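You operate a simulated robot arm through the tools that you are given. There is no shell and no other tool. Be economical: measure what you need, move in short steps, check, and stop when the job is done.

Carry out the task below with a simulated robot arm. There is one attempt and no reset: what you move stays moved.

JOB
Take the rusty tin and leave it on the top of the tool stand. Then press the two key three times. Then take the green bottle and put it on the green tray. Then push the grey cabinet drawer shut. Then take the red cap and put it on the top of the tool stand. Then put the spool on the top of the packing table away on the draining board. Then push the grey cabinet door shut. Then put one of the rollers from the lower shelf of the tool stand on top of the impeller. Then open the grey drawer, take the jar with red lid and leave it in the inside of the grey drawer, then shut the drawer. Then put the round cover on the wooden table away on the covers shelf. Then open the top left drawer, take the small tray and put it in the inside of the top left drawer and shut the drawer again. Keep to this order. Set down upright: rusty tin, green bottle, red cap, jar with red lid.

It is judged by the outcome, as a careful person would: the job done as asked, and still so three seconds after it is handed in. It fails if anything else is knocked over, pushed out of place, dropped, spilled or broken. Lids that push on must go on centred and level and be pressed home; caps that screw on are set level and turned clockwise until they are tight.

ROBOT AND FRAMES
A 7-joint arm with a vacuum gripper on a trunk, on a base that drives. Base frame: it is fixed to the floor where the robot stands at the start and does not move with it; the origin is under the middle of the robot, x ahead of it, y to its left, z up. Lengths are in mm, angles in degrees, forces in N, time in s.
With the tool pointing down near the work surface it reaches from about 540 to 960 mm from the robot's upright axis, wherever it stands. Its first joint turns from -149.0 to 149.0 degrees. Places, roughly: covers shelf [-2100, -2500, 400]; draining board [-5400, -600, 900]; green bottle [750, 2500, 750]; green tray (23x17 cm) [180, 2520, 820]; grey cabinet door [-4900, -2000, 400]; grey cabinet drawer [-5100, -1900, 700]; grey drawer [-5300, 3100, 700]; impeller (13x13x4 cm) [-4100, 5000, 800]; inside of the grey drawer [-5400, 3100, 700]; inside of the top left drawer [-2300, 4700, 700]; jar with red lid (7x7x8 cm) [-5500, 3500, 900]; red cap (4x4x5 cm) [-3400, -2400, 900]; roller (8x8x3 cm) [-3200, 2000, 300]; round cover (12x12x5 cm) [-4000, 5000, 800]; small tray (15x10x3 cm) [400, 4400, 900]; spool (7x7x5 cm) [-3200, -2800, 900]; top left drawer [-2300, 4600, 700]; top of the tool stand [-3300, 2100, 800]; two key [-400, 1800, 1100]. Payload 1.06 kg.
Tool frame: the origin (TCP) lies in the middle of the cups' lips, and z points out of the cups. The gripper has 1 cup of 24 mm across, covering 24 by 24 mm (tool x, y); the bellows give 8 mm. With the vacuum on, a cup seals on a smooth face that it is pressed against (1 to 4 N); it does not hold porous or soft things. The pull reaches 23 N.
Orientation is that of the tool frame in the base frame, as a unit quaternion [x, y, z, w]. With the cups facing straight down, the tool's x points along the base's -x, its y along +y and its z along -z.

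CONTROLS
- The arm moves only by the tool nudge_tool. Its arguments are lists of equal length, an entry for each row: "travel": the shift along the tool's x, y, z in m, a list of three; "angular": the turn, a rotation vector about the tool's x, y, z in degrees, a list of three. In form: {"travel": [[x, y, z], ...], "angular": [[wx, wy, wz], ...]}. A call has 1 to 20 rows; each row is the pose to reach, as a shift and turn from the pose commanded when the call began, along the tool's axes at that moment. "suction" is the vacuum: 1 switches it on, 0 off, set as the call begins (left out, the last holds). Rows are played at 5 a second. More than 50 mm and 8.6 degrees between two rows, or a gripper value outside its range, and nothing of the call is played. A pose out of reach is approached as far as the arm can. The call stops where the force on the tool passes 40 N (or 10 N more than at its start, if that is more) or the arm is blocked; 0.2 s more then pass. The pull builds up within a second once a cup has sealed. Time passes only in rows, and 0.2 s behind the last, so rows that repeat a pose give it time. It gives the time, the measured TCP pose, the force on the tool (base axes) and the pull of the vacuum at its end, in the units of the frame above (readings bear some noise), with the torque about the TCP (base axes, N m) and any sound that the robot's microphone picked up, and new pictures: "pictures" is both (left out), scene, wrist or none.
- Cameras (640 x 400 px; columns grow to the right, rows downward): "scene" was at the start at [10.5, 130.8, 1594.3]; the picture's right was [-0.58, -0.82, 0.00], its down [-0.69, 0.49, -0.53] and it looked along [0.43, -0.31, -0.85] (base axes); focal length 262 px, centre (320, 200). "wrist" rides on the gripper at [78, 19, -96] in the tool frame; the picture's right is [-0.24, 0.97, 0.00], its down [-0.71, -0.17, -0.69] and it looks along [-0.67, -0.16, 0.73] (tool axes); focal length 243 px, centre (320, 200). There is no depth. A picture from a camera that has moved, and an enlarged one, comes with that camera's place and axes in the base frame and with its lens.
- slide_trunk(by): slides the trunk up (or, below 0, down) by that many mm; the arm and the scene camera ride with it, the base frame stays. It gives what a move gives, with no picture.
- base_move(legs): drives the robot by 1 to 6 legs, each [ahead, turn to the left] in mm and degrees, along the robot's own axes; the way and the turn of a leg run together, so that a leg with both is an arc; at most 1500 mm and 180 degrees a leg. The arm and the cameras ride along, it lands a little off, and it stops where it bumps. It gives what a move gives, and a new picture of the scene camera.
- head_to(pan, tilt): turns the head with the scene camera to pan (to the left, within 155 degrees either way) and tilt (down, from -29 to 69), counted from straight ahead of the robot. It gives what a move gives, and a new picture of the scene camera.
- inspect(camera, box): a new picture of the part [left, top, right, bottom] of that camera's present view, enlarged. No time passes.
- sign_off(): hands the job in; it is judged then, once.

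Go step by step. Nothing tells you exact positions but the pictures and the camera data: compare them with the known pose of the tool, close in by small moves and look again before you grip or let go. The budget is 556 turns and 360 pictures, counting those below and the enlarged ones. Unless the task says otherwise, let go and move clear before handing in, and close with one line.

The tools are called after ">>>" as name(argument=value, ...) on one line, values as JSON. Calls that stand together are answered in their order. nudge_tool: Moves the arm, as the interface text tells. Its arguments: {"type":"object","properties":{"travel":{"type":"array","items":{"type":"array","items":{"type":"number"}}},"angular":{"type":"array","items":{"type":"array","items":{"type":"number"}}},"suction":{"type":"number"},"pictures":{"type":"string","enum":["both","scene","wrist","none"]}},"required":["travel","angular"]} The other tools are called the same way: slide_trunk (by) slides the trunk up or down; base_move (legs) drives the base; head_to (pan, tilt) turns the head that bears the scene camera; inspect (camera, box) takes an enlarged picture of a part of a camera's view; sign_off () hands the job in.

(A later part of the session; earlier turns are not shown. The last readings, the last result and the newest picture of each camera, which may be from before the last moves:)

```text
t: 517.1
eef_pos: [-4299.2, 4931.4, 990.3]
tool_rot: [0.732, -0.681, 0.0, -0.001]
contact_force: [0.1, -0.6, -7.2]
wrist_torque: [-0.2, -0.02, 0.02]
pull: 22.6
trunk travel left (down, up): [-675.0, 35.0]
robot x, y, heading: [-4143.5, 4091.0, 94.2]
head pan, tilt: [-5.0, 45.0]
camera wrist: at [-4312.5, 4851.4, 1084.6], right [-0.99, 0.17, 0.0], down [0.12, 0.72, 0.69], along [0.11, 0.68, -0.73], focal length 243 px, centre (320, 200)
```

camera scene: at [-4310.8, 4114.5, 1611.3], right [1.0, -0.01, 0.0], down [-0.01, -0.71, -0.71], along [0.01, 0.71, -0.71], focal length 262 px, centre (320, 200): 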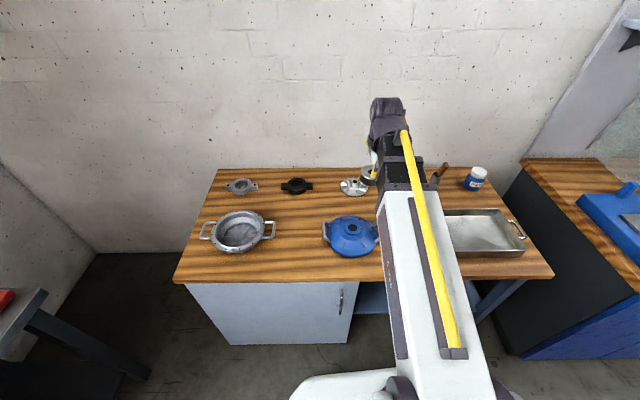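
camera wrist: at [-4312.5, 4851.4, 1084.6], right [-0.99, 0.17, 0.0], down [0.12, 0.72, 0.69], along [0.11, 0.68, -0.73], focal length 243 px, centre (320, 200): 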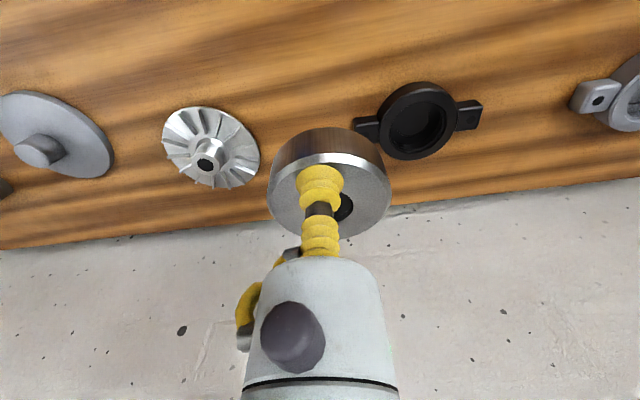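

>>> inspect(camera="wrist", box=[140, 90, 300, 190])

```text
4.00 times, centred on (220, 140) of wrist
camera zoom: at [-4312.5, 4851.4, 1084.6], right [-0.99, 0.17, 0.0], down [0.12, 0.72, 0.69], along [0.11, 0.68, -0.73], focal length 970 px, centre (720, 440)
```

zoom: 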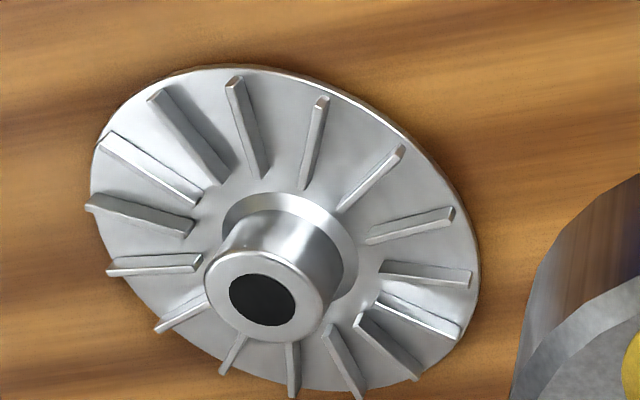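

>>> inspect(camera="wrist", box=[240, 110, 420, 260])

```text
2.67 times, centred on (330, 185) of wrist
camera zoom: at [-4312.5, 4851.4, 1084.6], right [-0.99, 0.17, 0.0], down [0.12, 0.72, 0.69], along [0.11, 0.68, -0.73], focal length 647 px, centre (293, 240)
```

zoom: 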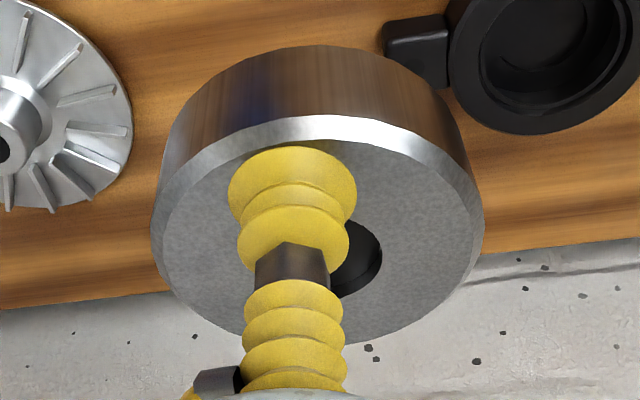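

Hub top is at about (-4144, 5001, 836). Roller centre lies ~27 mm ahead of the cup. I move the roller over the hub.

>>> nudge_tool(travel=[[-0.002, -0.01, 0], [-0.007, -0.035, 0], [-0.012, -0.06, 0], [-0.017, -0.09, 0], [-0.023, -0.12, 0], [-0.028, -0.145, 0], [-0.03, -0.157, 0.01], [-0.031, -0.16, 0.03], [-0.031, -0.16, 0.055], [-0.031, -0.16, 0.07]], angular=[[0, 0, 0], [0, 0, 0], [0, 0, 0], [0, 0, 0], [0, 0, 0], [0, 0, 0], [0, 0, 0], [0, 0, 0], [0, 0, 0], [0, 0, 0]], pictures="wrist")

>>> inspect(camera="scene", box=[310, 140, 410, 215])

```text
t: 519.3
eef_pos: [-4142.1, 4973.9, 921.9]
tool_rot: [0.732, -0.681, -0.001, -0.001]
contact_force: [0.8, 0.4, -7.2]
wrist_torque: [-0.11, -0.06, -0.02]
pull: 22.9
trunk travel left (down, up): [-675.0, 35.0]
robot x, y, heading: [-4144.4, 4088.4, 94.4]
head pan, tilt: [-5.0, 45.0]
camera wrist: at [-4155.3, 4894.4, 1014.9], right [-0.99, 0.17, 0.0], down [0.12, 0.72, 0.69], along [0.11, 0.68, -0.73], focal length 243 px, centre (320, 200)
```

wrist: 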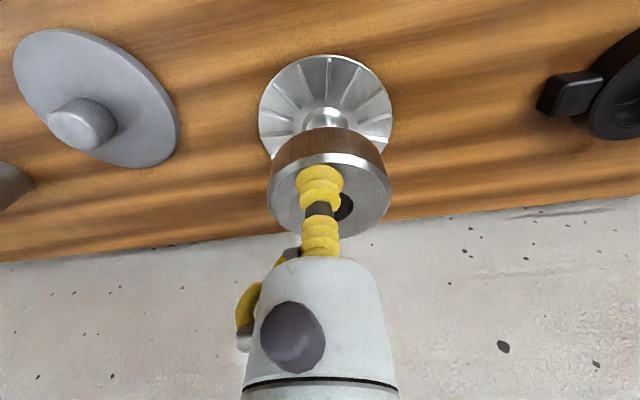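

```text
5.33 times, centred on (360, 178) of scene
camera zoom: at [-4310.9, 4115.0, 1611.3], right [1.0, -0.01, 0.0], down [-0.01, -0.71, -0.71], along [0.01, 0.71, -0.71], focal length 1399 px, centre (107, 320)
```

zoom: 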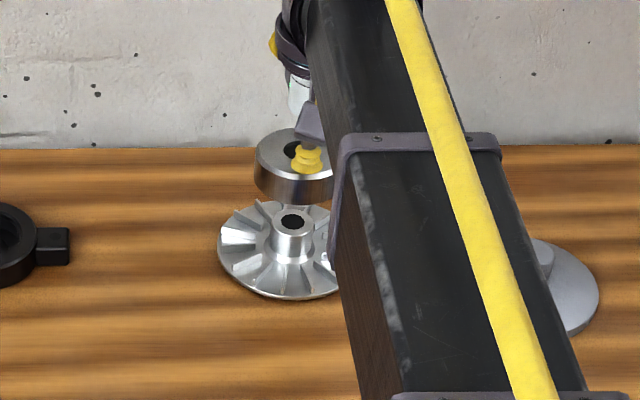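

>>> nudge_tool(travel=[[0, 0, 0.012], [0, 0, 0.024], [0, 0, 0.034], [0, 0, 0.04]], angular=[[0, 0, 0], [0, 0, 0], [0, 0, 0], [0, 0, 0]], pictures="none")

>>> inspect(camera="scene", box=[325, 155, 385, 200])

>>> inspect(camera="wrist", box=[220, 40, 440, 260])

```text
t: 520.3
eef_pos: [-4141.9, 4976.7, 882.4]
tool_rot: [0.732, -0.682, 0.0, -0.001]
contact_force: [0.3, 0.7, -6.8]
wrist_torque: [-0.12, -0.05, 0.01]
pull: 22.7
trunk travel left (down, up): [-675.0, 35.0]
robot x, y, heading: [-4146.2, 4088.7, 94.3]
head pan, tilt: [-5.0, 45.0]
```

```text
8.89 times, centred on (355, 178) of scene
camera zoom: at [-4310.9, 4114.9, 1611.3], right [1.0, -0.01, 0.0], down [-0.01, -0.71, -0.71], along [0.01, 0.71, -0.71], focal length 2332 px, centre (9, 400)
```

zoom: 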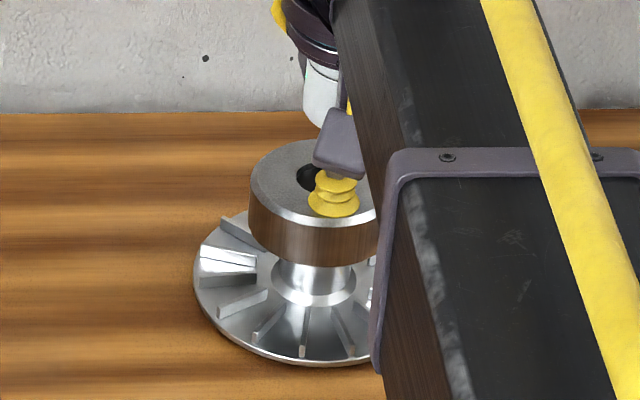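

```text
1.82 times, centred on (330, 150) of wrist
camera zoom: at [-4155.2, 4896.1, 976.3], right [-0.99, 0.17, 0.0], down [0.12, 0.72, 0.69], along [0.11, 0.68, -0.73], focal length 441 px, centre (302, 291)
```

zoom: 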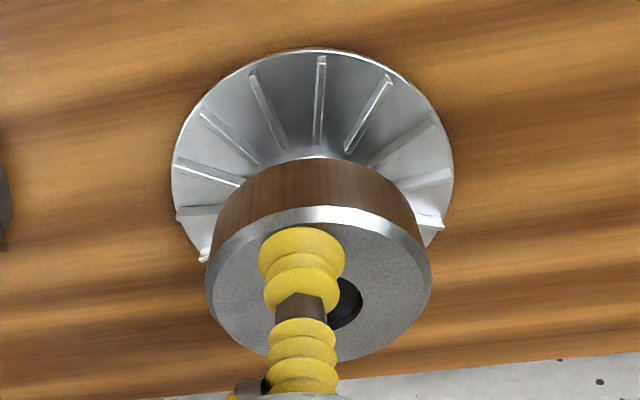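

Alignment looks consistent. I lower in small steps, watching the weight.

>>> nudge_tool(travel=[[0, 0, 0.004], [0, 0, 0.007], [0, 0, 0.01]], angular=[[0, 0, 0], [0, 0, 0], [0, 0, 0]], pictures="none")

```text
t: 521.1
eef_pos: [-4143.4, 4975.0, 871.3]
tool_rot: [0.732, -0.681, 0.0, -0.001]
contact_force: [0.1, -0.7, -8.5]
wrist_torque: [-0.11, -0.02, 0.01]
pull: 22.8
trunk travel left (down, up): [-675.0, 35.0]
robot x, y, heading: [-4145.3, 4085.4, 94.0]
head pan, tilt: [-5.0, 45.0]
```

>>> nudge_tool(travel=[[0, 0, 0.002], [0, 0, 0.004]], angular=[[0, 0, 0], [0, 0, 0]], pictures="none")

>>> inspect(camera="scene", box=[325, 155, 385, 200])

```text
t: 521.7
eef_pos: [-4143.5, 4974.0, 870.6]
tool_rot: [0.732, -0.681, 0.0, -0.002]
contact_force: [-1.7, -1.2, -1.5]
wrist_torque: [0.06, 0.05, 0.04]
pull: 23.0
trunk travel left (down, up): [-675.0, 35.0]
robot x, y, heading: [-4146.5, 4088.1, 94.1]
head pan, tilt: [-5.0, 45.0]
```

```text
8.89 times, centred on (355, 178) of scene
camera zoom: at [-4311.0, 4113.9, 1611.4], right [1.0, -0.01, 0.0], down [-0.01, -0.71, -0.71], along [0.01, 0.71, -0.71], focal length 2332 px, centre (9, 400)
```

zoom: 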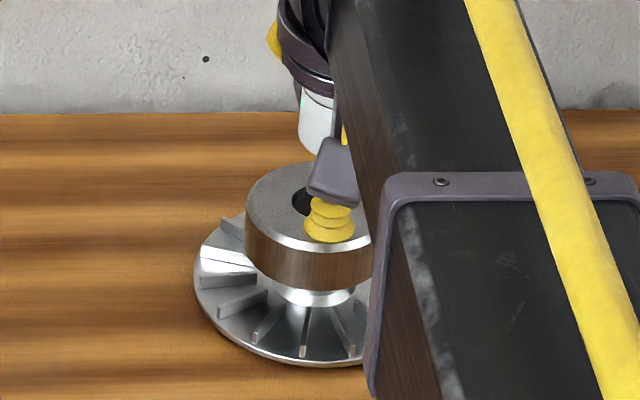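

>>> nudge_tool(travel=[[0, 0, 0.001], [0, 0, 0.001]], angular=[[0, 0, 0], [0, 0, 0]], pictures="none")

>>> inspect(camera="wrist", box=[220, 40, 440, 260])

```text
t: 522.3
eef_pos: [-4143.0, 4973.1, 868.5]
tool_rot: [0.732, -0.682, 0.0, -0.002]
contact_force: [-1.7, -1.8, -0.1]
wrist_torque: [0.16, 0.04, 0.06]
pull: 22.7
trunk travel left (down, up): [-675.0, 35.0]
robot x, y, heading: [-4148.3, 4093.0, 94.3]
head pan, tilt: [-5.0, 45.0]
```

```text
1.82 times, centred on (330, 150) of wrist
camera zoom: at [-4156.4, 4893.8, 961.5], right [-0.99, 0.17, 0.0], down [0.12, 0.72, 0.69], along [0.11, 0.68, -0.73], focal length 441 px, centre (302, 291)
```

zoom: 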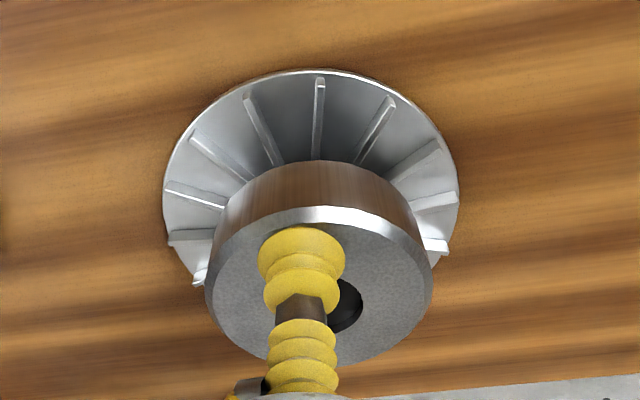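

Slightly short in y; I lift a few mm, shift 4 mm forward, and set down again.

>>> nudge_tool(travel=[[0, 0, -0.004], [0, 0, -0.008], [-0.002, 0, -0.008], [-0.004, 0, -0.008], [-0.004, 0, -0.004], [-0.004, 0, -0.001], [-0.004, 0, 0.0], [-0.004, 0, 0.0]], angular=[[0, 0, 0], [0, 0, 0], [0, 0, 0], [0, 0, 0], [0, 0, 0], [0, 0, 0], [0, 0, 0], [0, 0, 0]], pictures="none")

```text
t: 524.1
eef_pos: [-4142.9, 4978.4, 868.5]
tool_rot: [0.732, -0.681, -0.001, -0.002]
contact_force: [-0.3, -2.4, 0.3]
wrist_torque: [0.1, 0.01, 0.06]
pull: 22.9
trunk travel left (down, up): [-675.0, 35.0]
robot x, y, heading: [-4146.9, 4089.0, 94.3]
head pan, tilt: [-5.0, 45.0]
```

>>> nudge_tool(travel=[[0, 0, 0], [0, 0, 0], [0, 0, 0], [0, 0, -0.003], [0, 0, -0.006], [0, 0, -0.01], [0, 0, -0.03], [0, 0, -0.06], [0, 0, -0.1]], angular=[[0, 0, 0], [0, 0, 0], [0, 0, 0], [0, 0, 0], [0, 0, 0], [0, 0, 0], [0, 0, 0], [0, 0, 0], [0, 0, 0]], suction=0, pictures="wrist")

>>> inspect(camera="scene", box=[325, 155, 385, 200])

```text
t: 526.1
eef_pos: [-4144.0, 4979.0, 967.5]
tool_rot: [0.733, -0.681, 0.0, -0.001]
contact_force: [-0.6, 0.0, 0.0]
wrist_torque: [-0.03, 0.0, 0.01]
pull: 0.0
trunk travel left (down, up): [-675.0, 35.0]
robot x, y, heading: [-4141.8, 4090.6, 94.4]
head pan, tilt: [-5.0, 45.0]
camera wrist: at [-4156.9, 4899.3, 1060.7], right [-0.99, 0.17, 0.0], down [0.12, 0.72, 0.69], along [0.11, 0.68, -0.73], focal length 243 px, centre (320, 200)
```

wrist: 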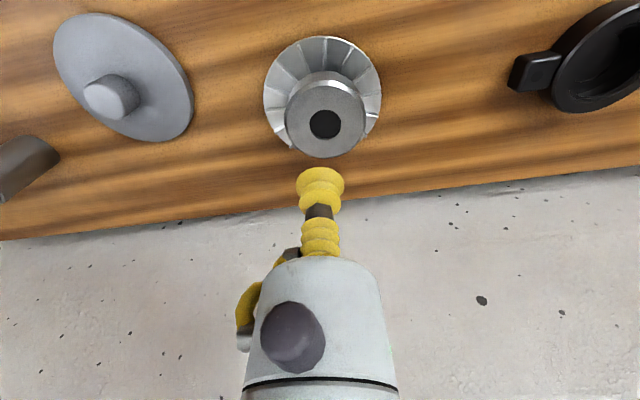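

```text
8.89 times, centred on (355, 178) of scene
camera zoom: at [-4310.9, 4113.9, 1611.3], right [1.0, -0.01, 0.0], down [-0.01, -0.71, -0.71], along [0.01, 0.71, -0.71], focal length 2332 px, centre (9, 400)
```

zoom: 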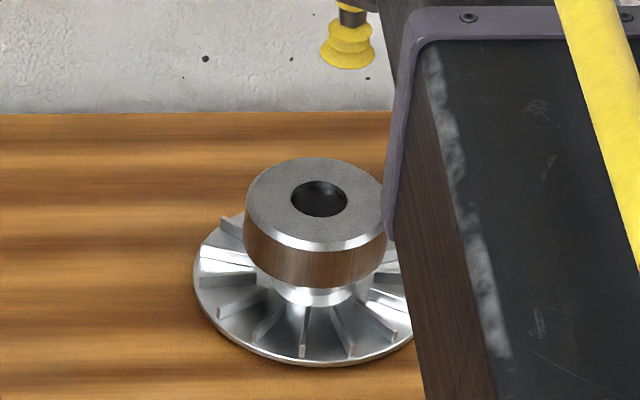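

The roller sits level and centred on the impeller. Next the grey drawer: I retract and drive to face the west bench.

>>> nudge_tool(travel=[[0, 0, -0.05], [0, 0, -0.1], [0, 0, -0.15], [0.05, 0, -0.15], [0.1, 0, -0.15], [0.15, 0, -0.15], [0.2, 0, -0.15], [0.25, 0, -0.15]], angular=[[0, 0, 0], [0, 0, 0], [0, 0, 0], [0, 0, 0], [0, 0, 0], [0, 0, 0], [0, 0, 0], [0, 0, 0]], pictures="none")

>>> base_move(legs=[[0, 163], [850, 0], [0, -77]])

>>> head_to(pan=0, tilt=35)

```text
t: 527.9
eef_pos: [-4126.4, 4722.8, 1116.4]
tool_rot: [0.731, -0.682, -0.001, -0.002]
contact_force: [-1.2, -1.6, -1.0]
wrist_torque: [0.0, -0.02, -0.02]
pull: 0.1
trunk travel left (down, up): [-675.0, 35.0]
robot x, y, heading: [-4146.4, 4090.7, 94.2]
head pan, tilt: [-5.0, 45.0]
```

```text
t: 542.3
eef_pos: [-4941.2, 3294.8, 1116.7]
tool_rot: [1.0, 0.03, 0.0, -0.001]
contact_force: [0.4, 0.0, -1.4]
wrist_torque: [0.0, 0.01, 0.01]
pull: 0.1
trunk travel left (down, up): [-675.0, 35.0]
robot x, y, heading: [-4303.3, 3272.2, -176.4]
head pan, tilt: [-5.0, 45.0]
camera scene: at [-4333.2, 3106.1, 1611.3], right [0.02, 1.0, 0.0], down [0.71, -0.02, -0.71], along [-0.71, 0.02, -0.71], focal length 262 px, centre (320, 200)
```

scene: 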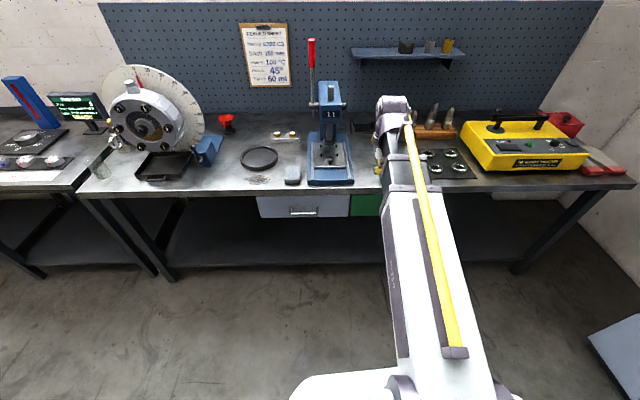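

```text
t: 543.0
eef_pos: [-4940.7, 3295.5, 1115.7]
tool_rot: [1.0, 0.031, 0.0, 0.0]
contact_force: [0.0, -0.2, -0.2]
wrist_torque: [-0.02, -0.03, 0.01]
pull: 0.0
trunk travel left (down, up): [-675.0, 35.0]
robot x, y, heading: [-4306.3, 3270.1, -176.3]
head pan, tilt: [0.0, 35.0]
camera scene: at [-4339.7, 3098.5, 1626.1], right [-0.06, 1.0, 0.0], down [0.57, 0.04, -0.82], along [-0.82, -0.05, -0.57], focal length 262 px, centre (320, 200)
```

scene: 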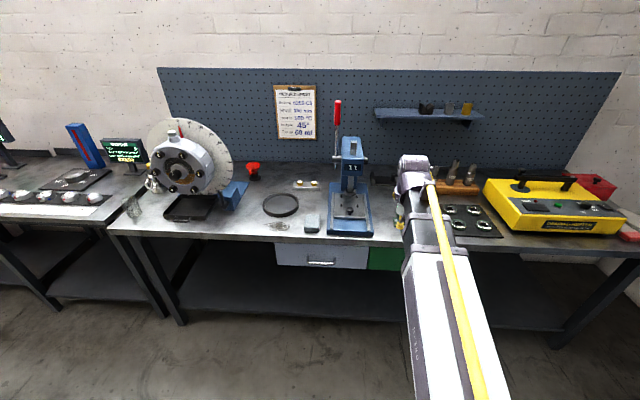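

>>> nudge_tool(travel=[[0, 0.05, 0], [0, 0.1, 0], [0, 0.15, 0], [0, 0.2, 0], [0, 0.25, 0], [0, 0.3, 0], [0, 0.35, 0]], angular=[[0, 0, 0], [0, 0, 0], [0, 0, 0], [0, 0, 0], [0, 0, 0], [0, 0, 0], [0, 0, 0]], pictures="both")

>>> inspect(camera="scene", box=[240, 100, 480, 280])

```text
t: 544.6
eef_pos: [-4919.8, 2948.0, 1114.0]
tool_rot: [1.0, 0.03, 0.0, -0.001]
contact_force: [-0.1, 0.3, -0.2]
wrist_torque: [0.01, -0.01, -0.02]
pull: 0.1
trunk travel left (down, up): [-675.0, 35.0]
robot x, y, heading: [-4305.9, 3267.7, -176.3]
head pan, tilt: [0.0, 35.0]
camera scene: at [-4339.7, 3098.0, 1626.1], right [-0.06, 1.0, 0.0], down [0.57, 0.04, -0.82], along [-0.82, -0.05, -0.57], focal length 262 px, centre (320, 200)
camera wrist: at [-4841.4, 2932.8, 1206.6], right [-0.18, -0.98, 0.0], down [-0.72, 0.13, 0.69], along [-0.68, 0.12, -0.73], focal length 243 px, centre (320, 200)
```

scene: 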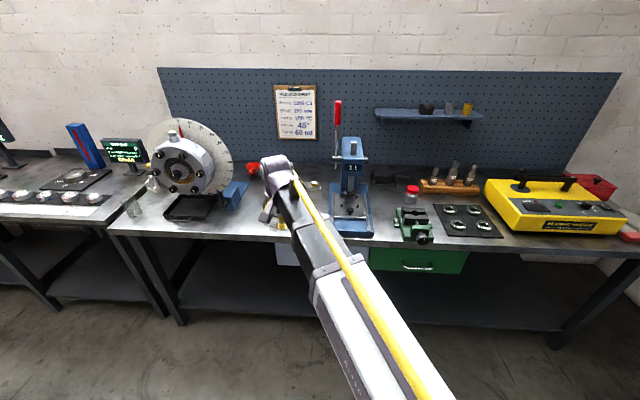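
wrist: 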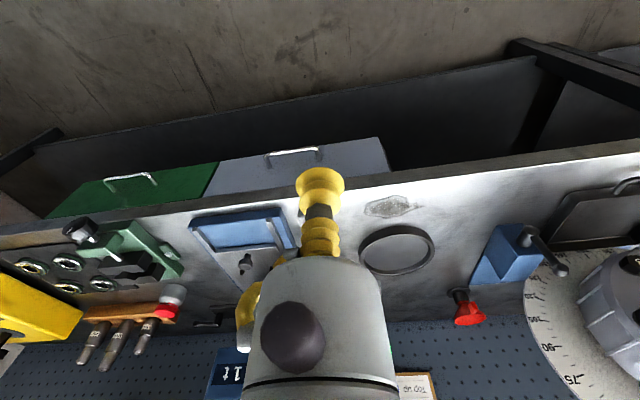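

```text
2.22 times, centred on (360, 190) of scene
camera zoom: at [-4339.7, 3098.0, 1626.1], right [-0.06, 1.0, 0.0], down [0.57, 0.04, -0.82], along [-0.82, -0.05, -0.57], focal length 583 px, centre (231, 222)
```

zoom: 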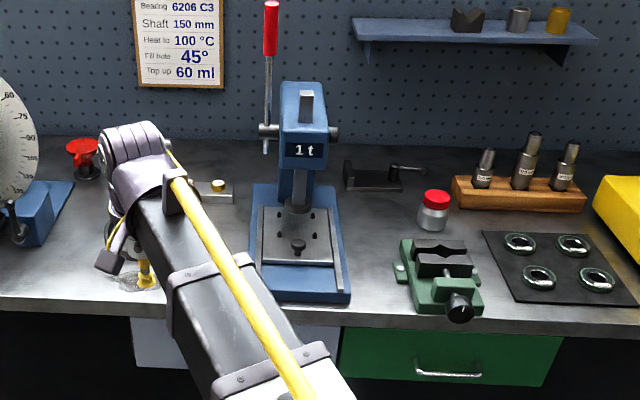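

Jar with the red lid is near (-5434, 3477). Grey drawer: handle ≈ (-5125, 3048, 744), front ≈ x -5155. I back off and turn the tool horizontal to grip the front by suction.

>>> base_move(legs=[[0, -3.6], [-190, 0]])

>>> nudge_tool(travel=[[-0.035, -0.035, 0], [-0.07, -0.07, 0], [-0.105, -0.105, 0], [-0.14, -0.14, 0], [-0.165, -0.185, 0]], angular=[[0, 0, 0], [0, 0, 0], [0, 0, 0], [0, 0, 0], [0, 0, 0]], pictures="none")

>>> nudge_tool(travel=[[0, 0, 0.034], [0, 0, 0.068], [0, 0, 0.102], [0, 0, 0.136], [0, 0, 0.17], [0, 0, 0.204], [0, 0, 0.238], [0, 0, 0.272], [0, 0, 0.306], [0, 0, 0.34], [0, 0, 0.37]], angular=[[0, -8.18, 0], [0, -16.36, 0], [0, -24.54, 0], [0, -32.72, 0], [0, -40.9, 0], [0, -49.1, 0], [0, -57.3, 0], [0, -65.4, 0], [0, -73.6, 0], [0, -81.8, 0], [0, -90, 0]], pictures="both")

```text
t: 546.6
eef_pos: [-4755.4, 2988.5, 1113.0]
tool_rot: [1.0, 0.0, -0.001, -0.002]
contact_force: [0.3, 0.2, 0.2]
wrist_torque: [0.01, 0.01, 0.0]
pull: 0.1
trunk travel left (down, up): [-675.0, 35.0]
robot x, y, heading: [-4121.7, 3268.8, -179.8]
head pan, tilt: [0.0, 35.0]
camera scene: at [-4166.2, 3101.0, 1626.2], right [0.0, 1.0, 0.0], down [0.57, 0.0, -0.82], along [-0.82, 0.0, -0.57], focal length 262 px, centre (320, 200)
```

scene: 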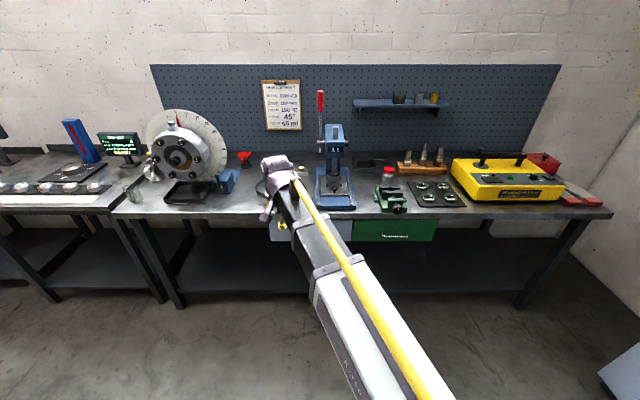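

```text
refused: row 5 steps farther than a row can; nothing moved
```

```text
t: 549.0
eef_pos: [-4756.1, 2989.2, 741.8]
tool_rot: [-0.706, -0.001, 0.708, 0.0]
contact_force: [-0.9, 0.7, -1.3]
wrist_torque: [0.02, -0.01, -0.02]
pull: 0.0
trunk travel left (down, up): [-675.0, 35.0]
robot x, y, heading: [-4122.7, 3270.9, -180.0]
head pan, tilt: [0.0, 35.0]
camera scene: at [-4166.5, 3100.8, 1626.2], right [0.0, 1.0, 0.0], down [0.57, 0.0, -0.82], along [-0.82, 0.0, -0.57], focal length 262 px, centre (320, 200)
camera wrist: at [-4660.4, 2969.7, 661.6], right [0.0, -0.97, 0.23], down [0.69, 0.17, 0.71], along [-0.73, 0.16, 0.67], focal length 243 px, centre (320, 200)
```

scene: 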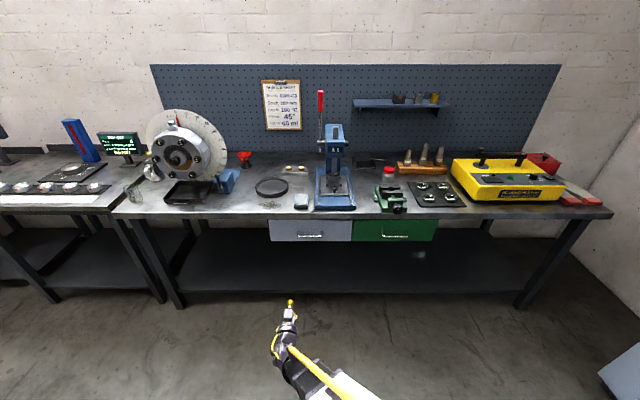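
wrist: 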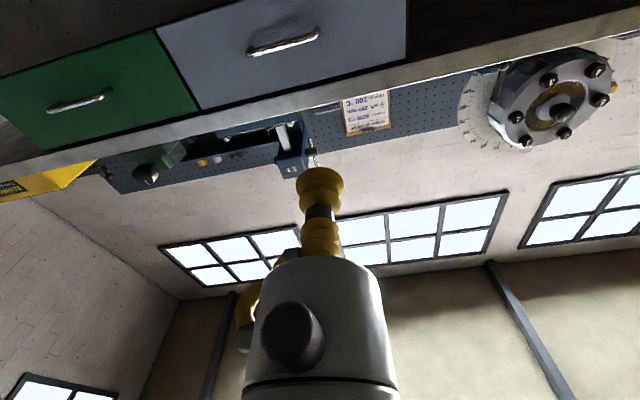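

Tool is horizontal. Front panel spans z 668–810 with the handle at z 735; I aim above the handle at (y 3048, z 782).

>>> nudge_tool(travel=[[-0.02, -0.03, 0.02], [-0.04, -0.059, 0.05], [-0.04, -0.059, 0.095], [-0.04, -0.059, 0.14], [-0.04, -0.059, 0.185], [-0.04, -0.059, 0.22]], angular=[[0, 0, 0], [0, 0, 0], [0, 0, 0], [0, 0, 0], [0, 0, 0], [0, 0, 0]], pictures="wrist")

```text
t: 550.4
eef_pos: [-4976.9, 3047.6, 784.6]
tool_rot: [-0.706, 0.0, 0.708, 0.002]
contact_force: [-0.4, -0.5, -0.5]
wrist_torque: [0.0, -0.01, 0.01]
pull: 0.1
trunk travel left (down, up): [-675.0, 35.0]
robot x, y, heading: [-4119.6, 3271.0, -179.8]
head pan, tilt: [0.0, 35.0]
camera wrist: at [-4880.2, 3028.8, 704.1], right [0.0, -0.97, 0.23], down [0.69, 0.17, 0.71], along [-0.73, 0.16, 0.67], focal length 243 px, centre (320, 200)
```

wrist: 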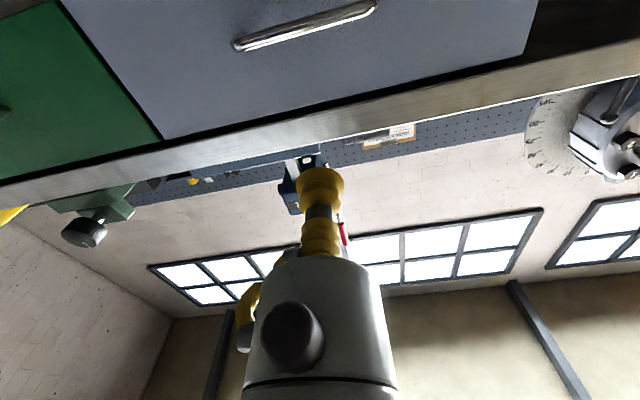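

>>> base_move(legs=[[140, 0]])

>>> nudge_tool(travel=[[0.006, 0, 0.01]], angular=[[0, 0, 0]], suction=1, pictures="wrist")

```text
t: 551.7
eef_pos: [-5123.7, 3043.6, 785.2]
tool_rot: [-0.706, -0.002, 0.708, 0.0]
contact_force: [0.6, 0.5, -0.7]
wrist_torque: [0.01, 0.0, 0.02]
pull: 0.1
trunk travel left (down, up): [-675.0, 35.0]
robot x, y, heading: [-4272.9, 3267.1, -179.5]
head pan, tilt: [0.0, 35.0]
camera scene: at [-4314.4, 3100.2, 1626.1], right [-0.01, 1.0, 0.0], down [0.57, 0.0, -0.82], along [-0.82, 0.0, -0.57], focal length 262 px, centre (320, 200)
```

scene: 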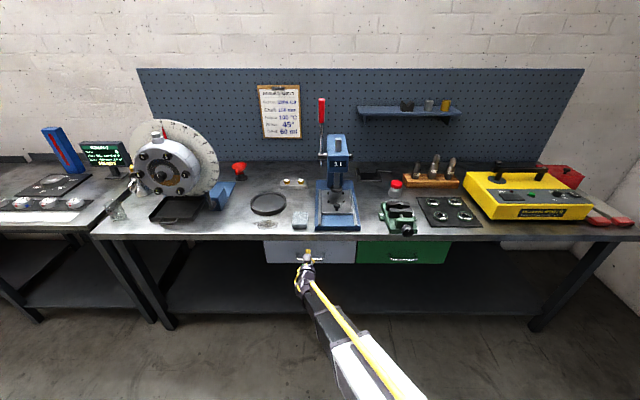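

```text
t: 552.1
eef_pos: [-5133.0, 3044.7, 779.2]
tool_rot: [-0.706, -0.002, 0.708, 0.0]
contact_force: [0.0, -0.7, 0.3]
wrist_torque: [-0.01, -0.02, 0.0]
pull: 0.0
trunk travel left (down, up): [-675.0, 35.0]
robot x, y, heading: [-4271.4, 3269.4, -179.7]
head pan, tilt: [0.0, 35.0]
camera wrist: at [-5037.5, 3025.6, 698.8], right [0.0, -0.97, 0.23], down [0.69, 0.17, 0.71], along [-0.73, 0.16, 0.67], focal length 243 px, centre (320, 200)
```

wrist: 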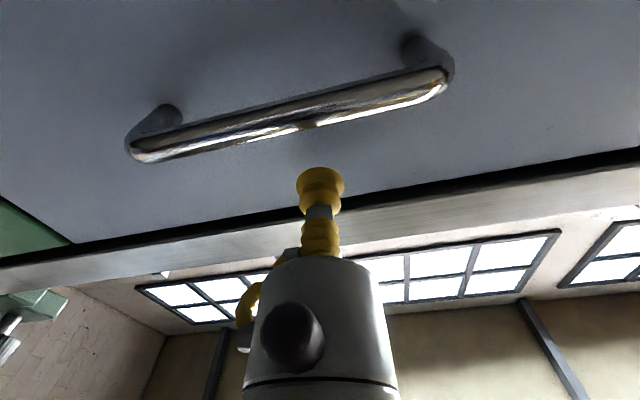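

>>> nudge_tool(travel=[[0, 0, 0.008], [0, 0, 0.014], [0, 0, 0.018], [0, 0, 0.022]], angular=[[0, 0, 0], [0, 0, 0], [0, 0, 0], [0, 0, 0]], pictures="none")

```text
t: 553.1
eef_pos: [-5156.1, 3043.9, 779.6]
tool_rot: [-0.706, -0.001, 0.708, 0.001]
contact_force: [-1.7, -0.3, 0.8]
wrist_torque: [-0.03, -0.05, -0.05]
pull: 22.7
trunk travel left (down, up): [-675.0, 35.0]
robot x, y, heading: [-4273.5, 3277.2, -179.8]
head pan, tilt: [0.0, 35.0]
```

Sealed on the drawer front. I pull it open by backing the base.

>>> base_move(legs=[[-80, 0]])

>>> base_move(legs=[[-150, 0]])

```text
t: 554.2
eef_pos: [-5076.7, 3044.0, 779.1]
tool_rot: [-0.706, -0.001, 0.708, 0.001]
contact_force: [0.6, -3.6, 0.9]
wrist_torque: [-0.06, -0.02, 0.01]
pull: 22.6
trunk travel left (down, up): [-675.0, 35.0]
robot x, y, heading: [-4193.0, 3267.4, -179.8]
head pan, tilt: [0.0, 35.0]
camera scene: at [-4236.0, 3100.4, 1626.2], right [0.0, 1.0, 0.0], down [0.57, 0.0, -0.82], along [-0.82, 0.0, -0.57], focal length 262 px, centre (320, 200)
```

scene: 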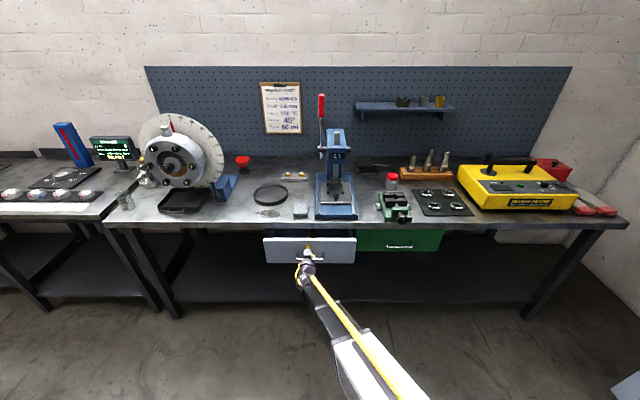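

```text
t: 555.6
eef_pos: [-4928.4, 3044.5, 780.7]
tool_rot: [-0.706, -0.002, 0.708, -0.001]
contact_force: [1.4, 2.6, -0.5]
wrist_torque: [-0.13, 0.0, 0.03]
pull: 23.0
trunk travel left (down, up): [-675.0, 35.0]
robot x, y, heading: [-4043.8, 3272.7, -179.6]
head pan, tilt: [0.0, 35.0]
camera scene: at [-4085.8, 3101.7, 1626.2], right [-0.01, 1.0, 0.0], down [0.57, 0.0, -0.82], along [-0.82, -0.01, -0.57], focal length 262 px, centre (320, 200)
```

scene: 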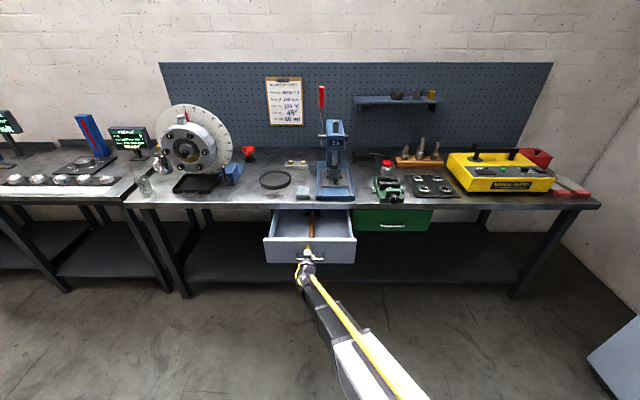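

>>> nudge_tool(travel=[[0, 0, 0], [0, 0, 0], [0, 0, -0.01], [0, 0, -0.04], [0, 0, -0.09]], angular=[[0, 0, 0], [0, 0, 0], [0, 0, 0], [0, 0, 0], [0, 0, 0]], suction=0, pictures="none")

>>> inspect(camera="scene", box=[230, 190, 390, 290])

```text
t: 556.8
eef_pos: [-4836.7, 3042.2, 779.7]
tool_rot: [-0.705, -0.002, 0.709, 0.0]
contact_force: [0.0, -0.2, -0.5]
wrist_torque: [0.01, -0.02, 0.0]
pull: 0.0
trunk travel left (down, up): [-675.0, 35.0]
robot x, y, heading: [-4044.1, 3271.1, -179.4]
head pan, tilt: [0.0, 35.0]
```

```text
4.00 times, centred on (310, 240) of scene
camera zoom: at [-4085.6, 3101.4, 1626.2], right [-0.01, 1.0, 0.0], down [0.57, 0.0, -0.82], along [-0.82, -0.01, -0.57], focal length 1049 px, centre (360, 40)
```

zoom: 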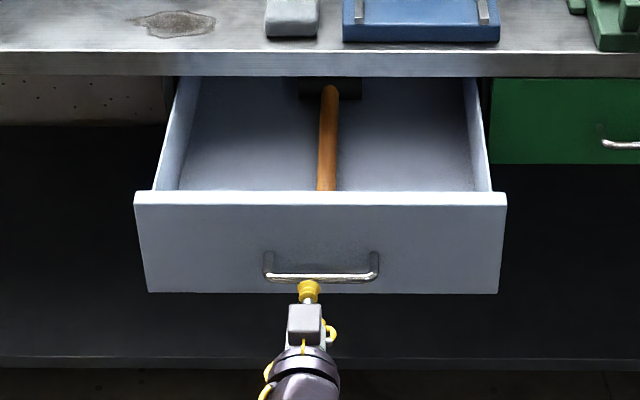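

A hammer lies mid-drawer; free space right of it near y 3160. I restore the tool to vertical and go for the jar.

>>> nudge_tool(travel=[[-0.034, 0, -0.012], [-0.068, 0, -0.024], [-0.102, 0, -0.036], [-0.136, 0, -0.048], [-0.17, 0, -0.06], [-0.204, 0, -0.072], [-0.238, 0, -0.084], [-0.272, 0, -0.096], [-0.306, 0, -0.108], [-0.34, 0, -0.12], [-0.37, 0, -0.13]], angular=[[0, 8.18, 0], [0, 16.36, 0], [0, 24.54, 0], [0, 32.72, 0], [0, 40.9, 0], [0, 49.1, 0], [0, 57.3, 0], [0, 65.4, 0], [0, 73.6, 0], [0, 81.8, 0], [0, 90, 0]], pictures="none")

>>> base_move(legs=[[0, -28], [600, 0], [0, 28]])

>>> head_to(pan=5, tilt=45)

>>> nudge_tool(travel=[[0, 0, 0]], angular=[[0, 0, 0]], pictures="wrist")

```text
t: 559.2
eef_pos: [-4705.7, 3040.4, 1148.6]
tool_rot: [1.0, 0.002, -0.001, -0.001]
contact_force: [0.0, -0.1, 0.1]
wrist_torque: [-0.01, 0.0, 0.01]
pull: 0.1
trunk travel left (down, up): [-675.0, 35.0]
robot x, y, heading: [-4045.4, 3274.5, -179.3]
head pan, tilt: [0.0, 35.0]
```

```text
t: 565.4
eef_pos: [-5247.9, 3302.5, 1147.3]
tool_rot: [1.0, 0.013, -0.002, -0.001]
contact_force: [0.0, -0.6, -0.6]
wrist_torque: [-0.01, -0.03, 0.0]
pull: 0.1
trunk travel left (down, up): [-675.0, 35.0]
robot x, y, heading: [-4591.7, 3546.8, -178.5]
head pan, tilt: [0.0, 35.0]
camera scene: at [-4629.3, 3375.5, 1626.1], right [-0.03, 1.0, 0.0], down [0.57, 0.02, -0.82], along [-0.82, -0.02, -0.57], focal length 262 px, centre (320, 200)
```

scene: 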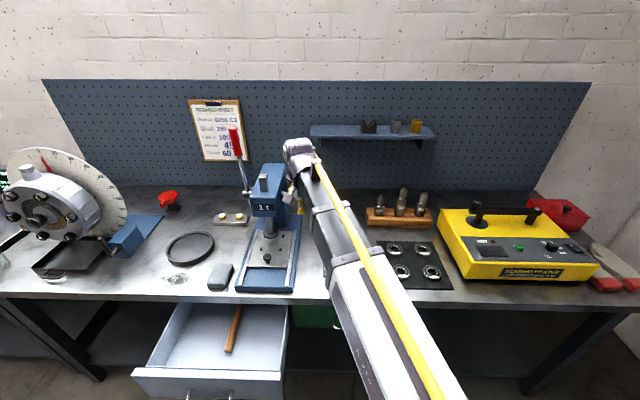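

```text
t: 566.1
eef_pos: [-5247.3, 3302.5, 1148.3]
tool_rot: [1.0, 0.012, -0.002, -0.001]
contact_force: [0.4, -0.5, -0.4]
wrist_torque: [0.03, -0.05, 0.0]
pull: 0.1
trunk travel left (down, up): [-675.0, 35.0]
robot x, y, heading: [-4589.4, 3546.4, -178.5]
head pan, tilt: [5.0, 45.0]
camera scene: at [-4622.2, 3368.9, 1611.4], right [-0.11, 0.99, 0.0], down [0.7, 0.08, -0.71], along [-0.7, -0.08, -0.71], focal length 262 px, centre (320, 200)
```

scene: 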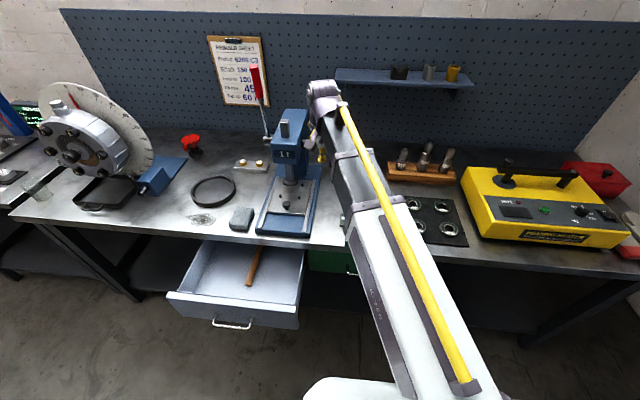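

```text
t: 566.5
eef_pos: [-5247.8, 3303.2, 1147.8]
tool_rot: [1.0, 0.012, -0.001, -0.001]
contact_force: [0.4, 1.1, 0.4]
wrist_torque: [0.0, -0.01, -0.04]
pull: 0.0
trunk travel left (down, up): [-675.0, 35.0]
robot x, y, heading: [-4592.7, 3547.8, -178.6]
head pan, tilt: [5.0, 45.0]
camera wrist: at [-5168.0, 3285.7, 1241.2], right [-0.21, -0.98, 0.0], down [-0.71, 0.15, 0.69], along [-0.67, 0.15, -0.73], focal length 243 px, centre (320, 200)
```

wrist: 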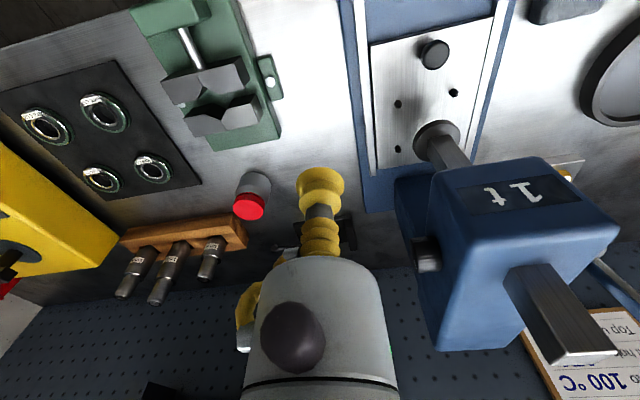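

>>> nudge_tool(travel=[[-0.03, -0.035, 0], [-0.06, -0.07, 0], [-0.09, -0.1, 0], [-0.12, -0.13, 0], [-0.15, -0.155, 0], [-0.178, -0.171, 0], [-0.178, -0.171, 0.04], [-0.178, -0.171, 0.08]], angular=[[0, 0, 0], [0, 0, 0], [0, 0, 0], [0, 0, 0], [0, 0, 0], [0, 0, 0], [0, 0, 0], [0, 0, 0]], pictures="wrist")

```text
t: 568.3
eef_pos: [-5431.4, 3471.3, 1067.7]
tool_rot: [1.0, 0.012, -0.002, -0.001]
contact_force: [-0.1, 0.6, -0.1]
wrist_torque: [0.01, -0.03, -0.01]
pull: 0.0
trunk travel left (down, up): [-675.0, 35.0]
robot x, y, heading: [-4592.7, 3546.7, -178.7]
head pan, tilt: [5.0, 45.0]
camera wrist: at [-5351.4, 3454.0, 1161.5], right [-0.21, -0.98, 0.0], down [-0.71, 0.15, 0.69], along [-0.67, 0.15, -0.73], focal length 243 px, centre (320, 200)
```

wrist: 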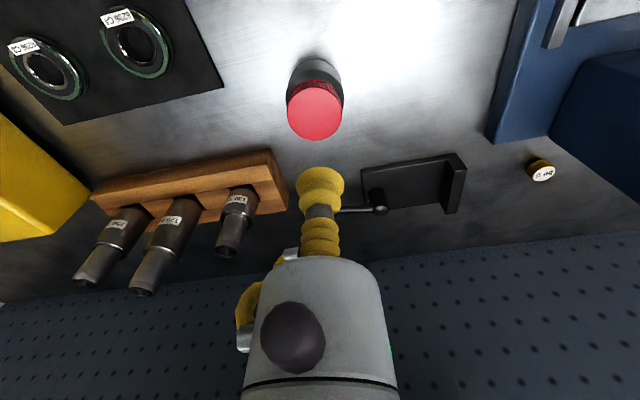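

>>> nudge_tool(travel=[[-0.02, -0.013, 0.03], [-0.02, -0.013, 0.07], [-0.02, -0.013, 0.1], [-0.02, -0.013, 0.12]], angular=[[0, 0, 0], [0, 0, 0], [0, 0, 0], [0, 0, 0]], pictures="none")

>>> inspect(camera="wrist", box=[200, 60, 440, 210])

```text
t: 569.3
eef_pos: [-5452.4, 3484.1, 949.5]
tool_rot: [1.0, 0.012, -0.002, -0.001]
contact_force: [-0.5, -0.4, 0.8]
wrist_torque: [0.0, -0.03, 0.01]
pull: 0.0
trunk travel left (down, up): [-675.0, 35.0]
robot x, y, heading: [-4590.5, 3547.9, -178.5]
head pan, tilt: [5.0, 45.0]
```

```text
2.67 times, centred on (320, 135) of wrist
camera zoom: at [-5372.7, 3466.1, 1042.5], right [-0.21, -0.98, 0.0], down [-0.71, 0.15, 0.69], along [-0.67, 0.15, -0.73], focal length 647 px, centre (320, 373)
```

zoom: 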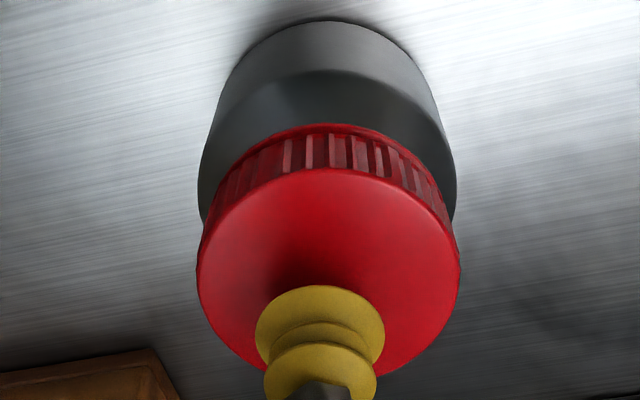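

>>> nudge_tool(travel=[[-0.002, 0, 0.015], [-0.002, 0, 0.025], [-0.002, 0, 0.029], [-0.002, 0, 0.033]], angular=[[0, 0, 0], [0, 0, 0], [0, 0, 0], [0, 0, 0]], suction=1, pictures="none")

```text
t: 570.2
eef_pos: [-5453.4, 3483.9, 926.6]
tool_rot: [1.0, 0.011, -0.006, -0.002]
contact_force: [0.5, 1.6, 23.1]
wrist_torque: [0.0, -0.07, 0.01]
pull: 23.3
trunk travel left (down, up): [-675.0, 35.0]
robot x, y, heading: [-4591.2, 3546.4, -178.5]
head pan, tilt: [5.0, 45.0]
stopped in row 4: the force on the tool passed its limit at 44 N (the readings are from after the stop); the commanded pose is now the measured one
```

>>> nudge_tool(travel=[[0, 0, -0.006], [0, 0, -0.02], [0, 0, -0.05], [0, 0, -0.09], [0, 0, -0.13], [0, 0, -0.17], [0, 0, -0.21]], angular=[[0, 0, 0], [0, 0, 0], [0, 0, 0], [0, 0, 0], [0, 0, 0], [0, 0, 0], [0, 0, 0]], pictures="none")

>>> base_move(legs=[[-230, 0]])

>>> nudge_tool(travel=[[0.02, 0.04, 0], [0.04, 0.08, 0], [0.07, 0.12, 0], [0.1, 0.16, 0], [0.13, 0.2, 0], [0.16, 0.24, 0], [0.18, 0.28, 0], [0.19, 0.32, 0]], angular=[[0, 0, 0], [0, 0, 0], [0, 0, 0], [0, 0, 0], [0, 0, 0], [0, 0, 0], [0, 0, 0], [0, 0, 0]], pictures="both")

```text
t: 571.8
eef_pos: [-5453.0, 3480.3, 1132.1]
tool_rot: [1.0, 0.012, -0.004, -0.002]
contact_force: [-0.7, -1.1, -1.4]
wrist_torque: [0.0, -0.04, 0.04]
pull: 23.0
trunk travel left (down, up): [-675.0, 35.0]
robot x, y, heading: [-4589.5, 3543.3, -178.3]
head pan, tilt: [5.0, 45.0]
```

```text
t: 573.5
eef_pos: [-5227.2, 3483.6, 1131.5]
tool_rot: [1.0, 0.014, -0.005, -0.002]
contact_force: [-0.1, 0.8, -0.3]
wrist_torque: [0.01, -0.03, -0.02]
pull: 23.0
trunk travel left (down, up): [-675.0, 35.0]
robot x, y, heading: [-4364.5, 3553.6, -178.4]
head pan, tilt: [5.0, 45.0]
camera scene: at [-4396.8, 3375.2, 1611.4], right [-0.12, 0.99, 0.0], down [0.7, 0.08, -0.71], along [-0.7, -0.08, -0.71], focal length 262 px, centre (320, 200)
```

scene: 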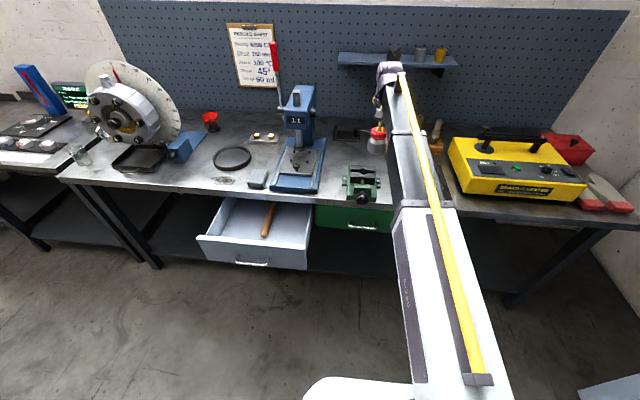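

```text
t: 575.3
eef_pos: [-5029.2, 3164.8, 1128.5]
tool_rot: [1.0, 0.013, -0.004, -0.002]
contact_force: [-0.2, -1.4, -0.9]
wrist_torque: [-0.01, 0.02, -0.03]
pull: 23.0
trunk travel left (down, up): [-675.0, 35.0]
robot x, y, heading: [-4366.1, 3554.9, -178.4]
head pan, tilt: [5.0, 45.0]
camera scene: at [-4397.1, 3374.9, 1611.3], right [-0.12, 0.99, 0.0], down [0.7, 0.08, -0.71], along [-0.7, -0.08, -0.71], focal length 262 px, centre (320, 200)
camera wrist: at [-4949.0, 3148.9, 1221.4], right [-0.21, -0.98, 0.0], down [-0.71, 0.15, 0.69], along [-0.68, 0.15, -0.72], focal length 243 px, centre (320, 200)
```

scene: 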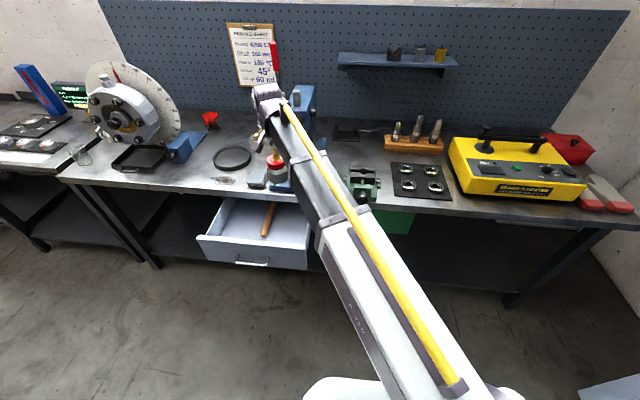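
wrist: 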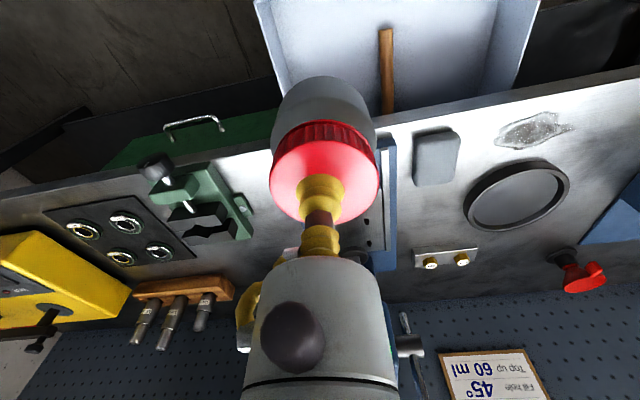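

>>> nudge_tool(travel=[[0, 0, 0.045], [0, 0, 0.09], [0, 0, 0.135], [0, 0, 0.18], [0, 0, 0.225], [0, 0, 0.26]], angular=[[0, 0, 0], [0, 0, 0], [0, 0, 0], [0, 0, 0], [0, 0, 0], [0, 0, 0]], pictures="wrist")

>>> inspect(camera="scene", box=[180, 140, 340, 280])

```text
t: 576.7
eef_pos: [-5030.1, 3170.9, 866.3]
tool_rot: [1.0, 0.014, -0.004, -0.001]
contact_force: [0.9, 0.6, -1.2]
wrist_torque: [-0.01, -0.01, -0.06]
pull: 22.9
trunk travel left (down, up): [-675.0, 35.0]
robot x, y, heading: [-4367.7, 3550.9, -178.5]
head pan, tilt: [5.0, 45.0]
camera wrist: at [-4950.5, 3154.1, 960.0], right [-0.21, -0.98, 0.0], down [-0.71, 0.15, 0.69], along [-0.68, 0.14, -0.72], focal length 243 px, centre (320, 200)
```

wrist: 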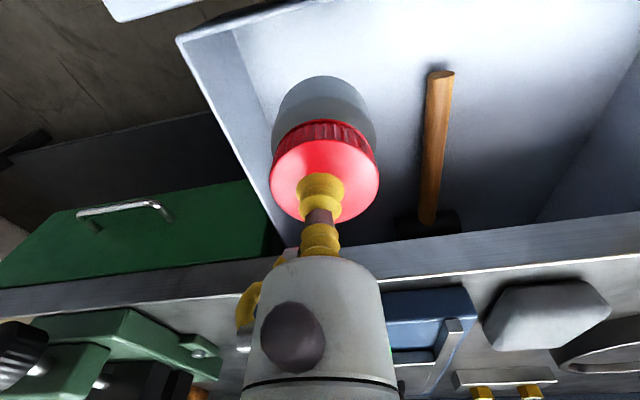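

```text
2.86 times, centred on (260, 210) of scene
camera zoom: at [-4397.2, 3375.1, 1611.4], right [-0.12, 0.99, 0.0], down [0.7, 0.08, -0.71], along [-0.7, -0.08, -0.71], focal length 750 px, centre (491, 171)
```

zoom: 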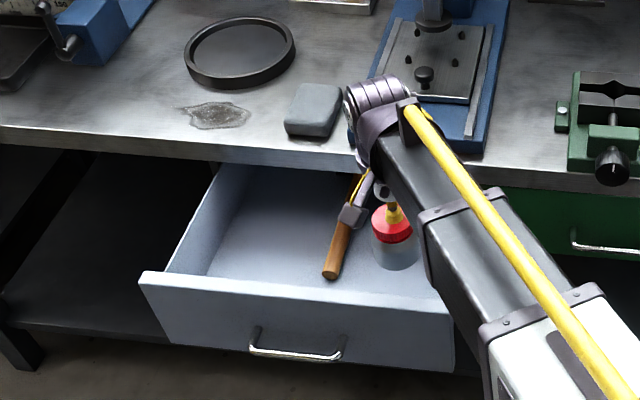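

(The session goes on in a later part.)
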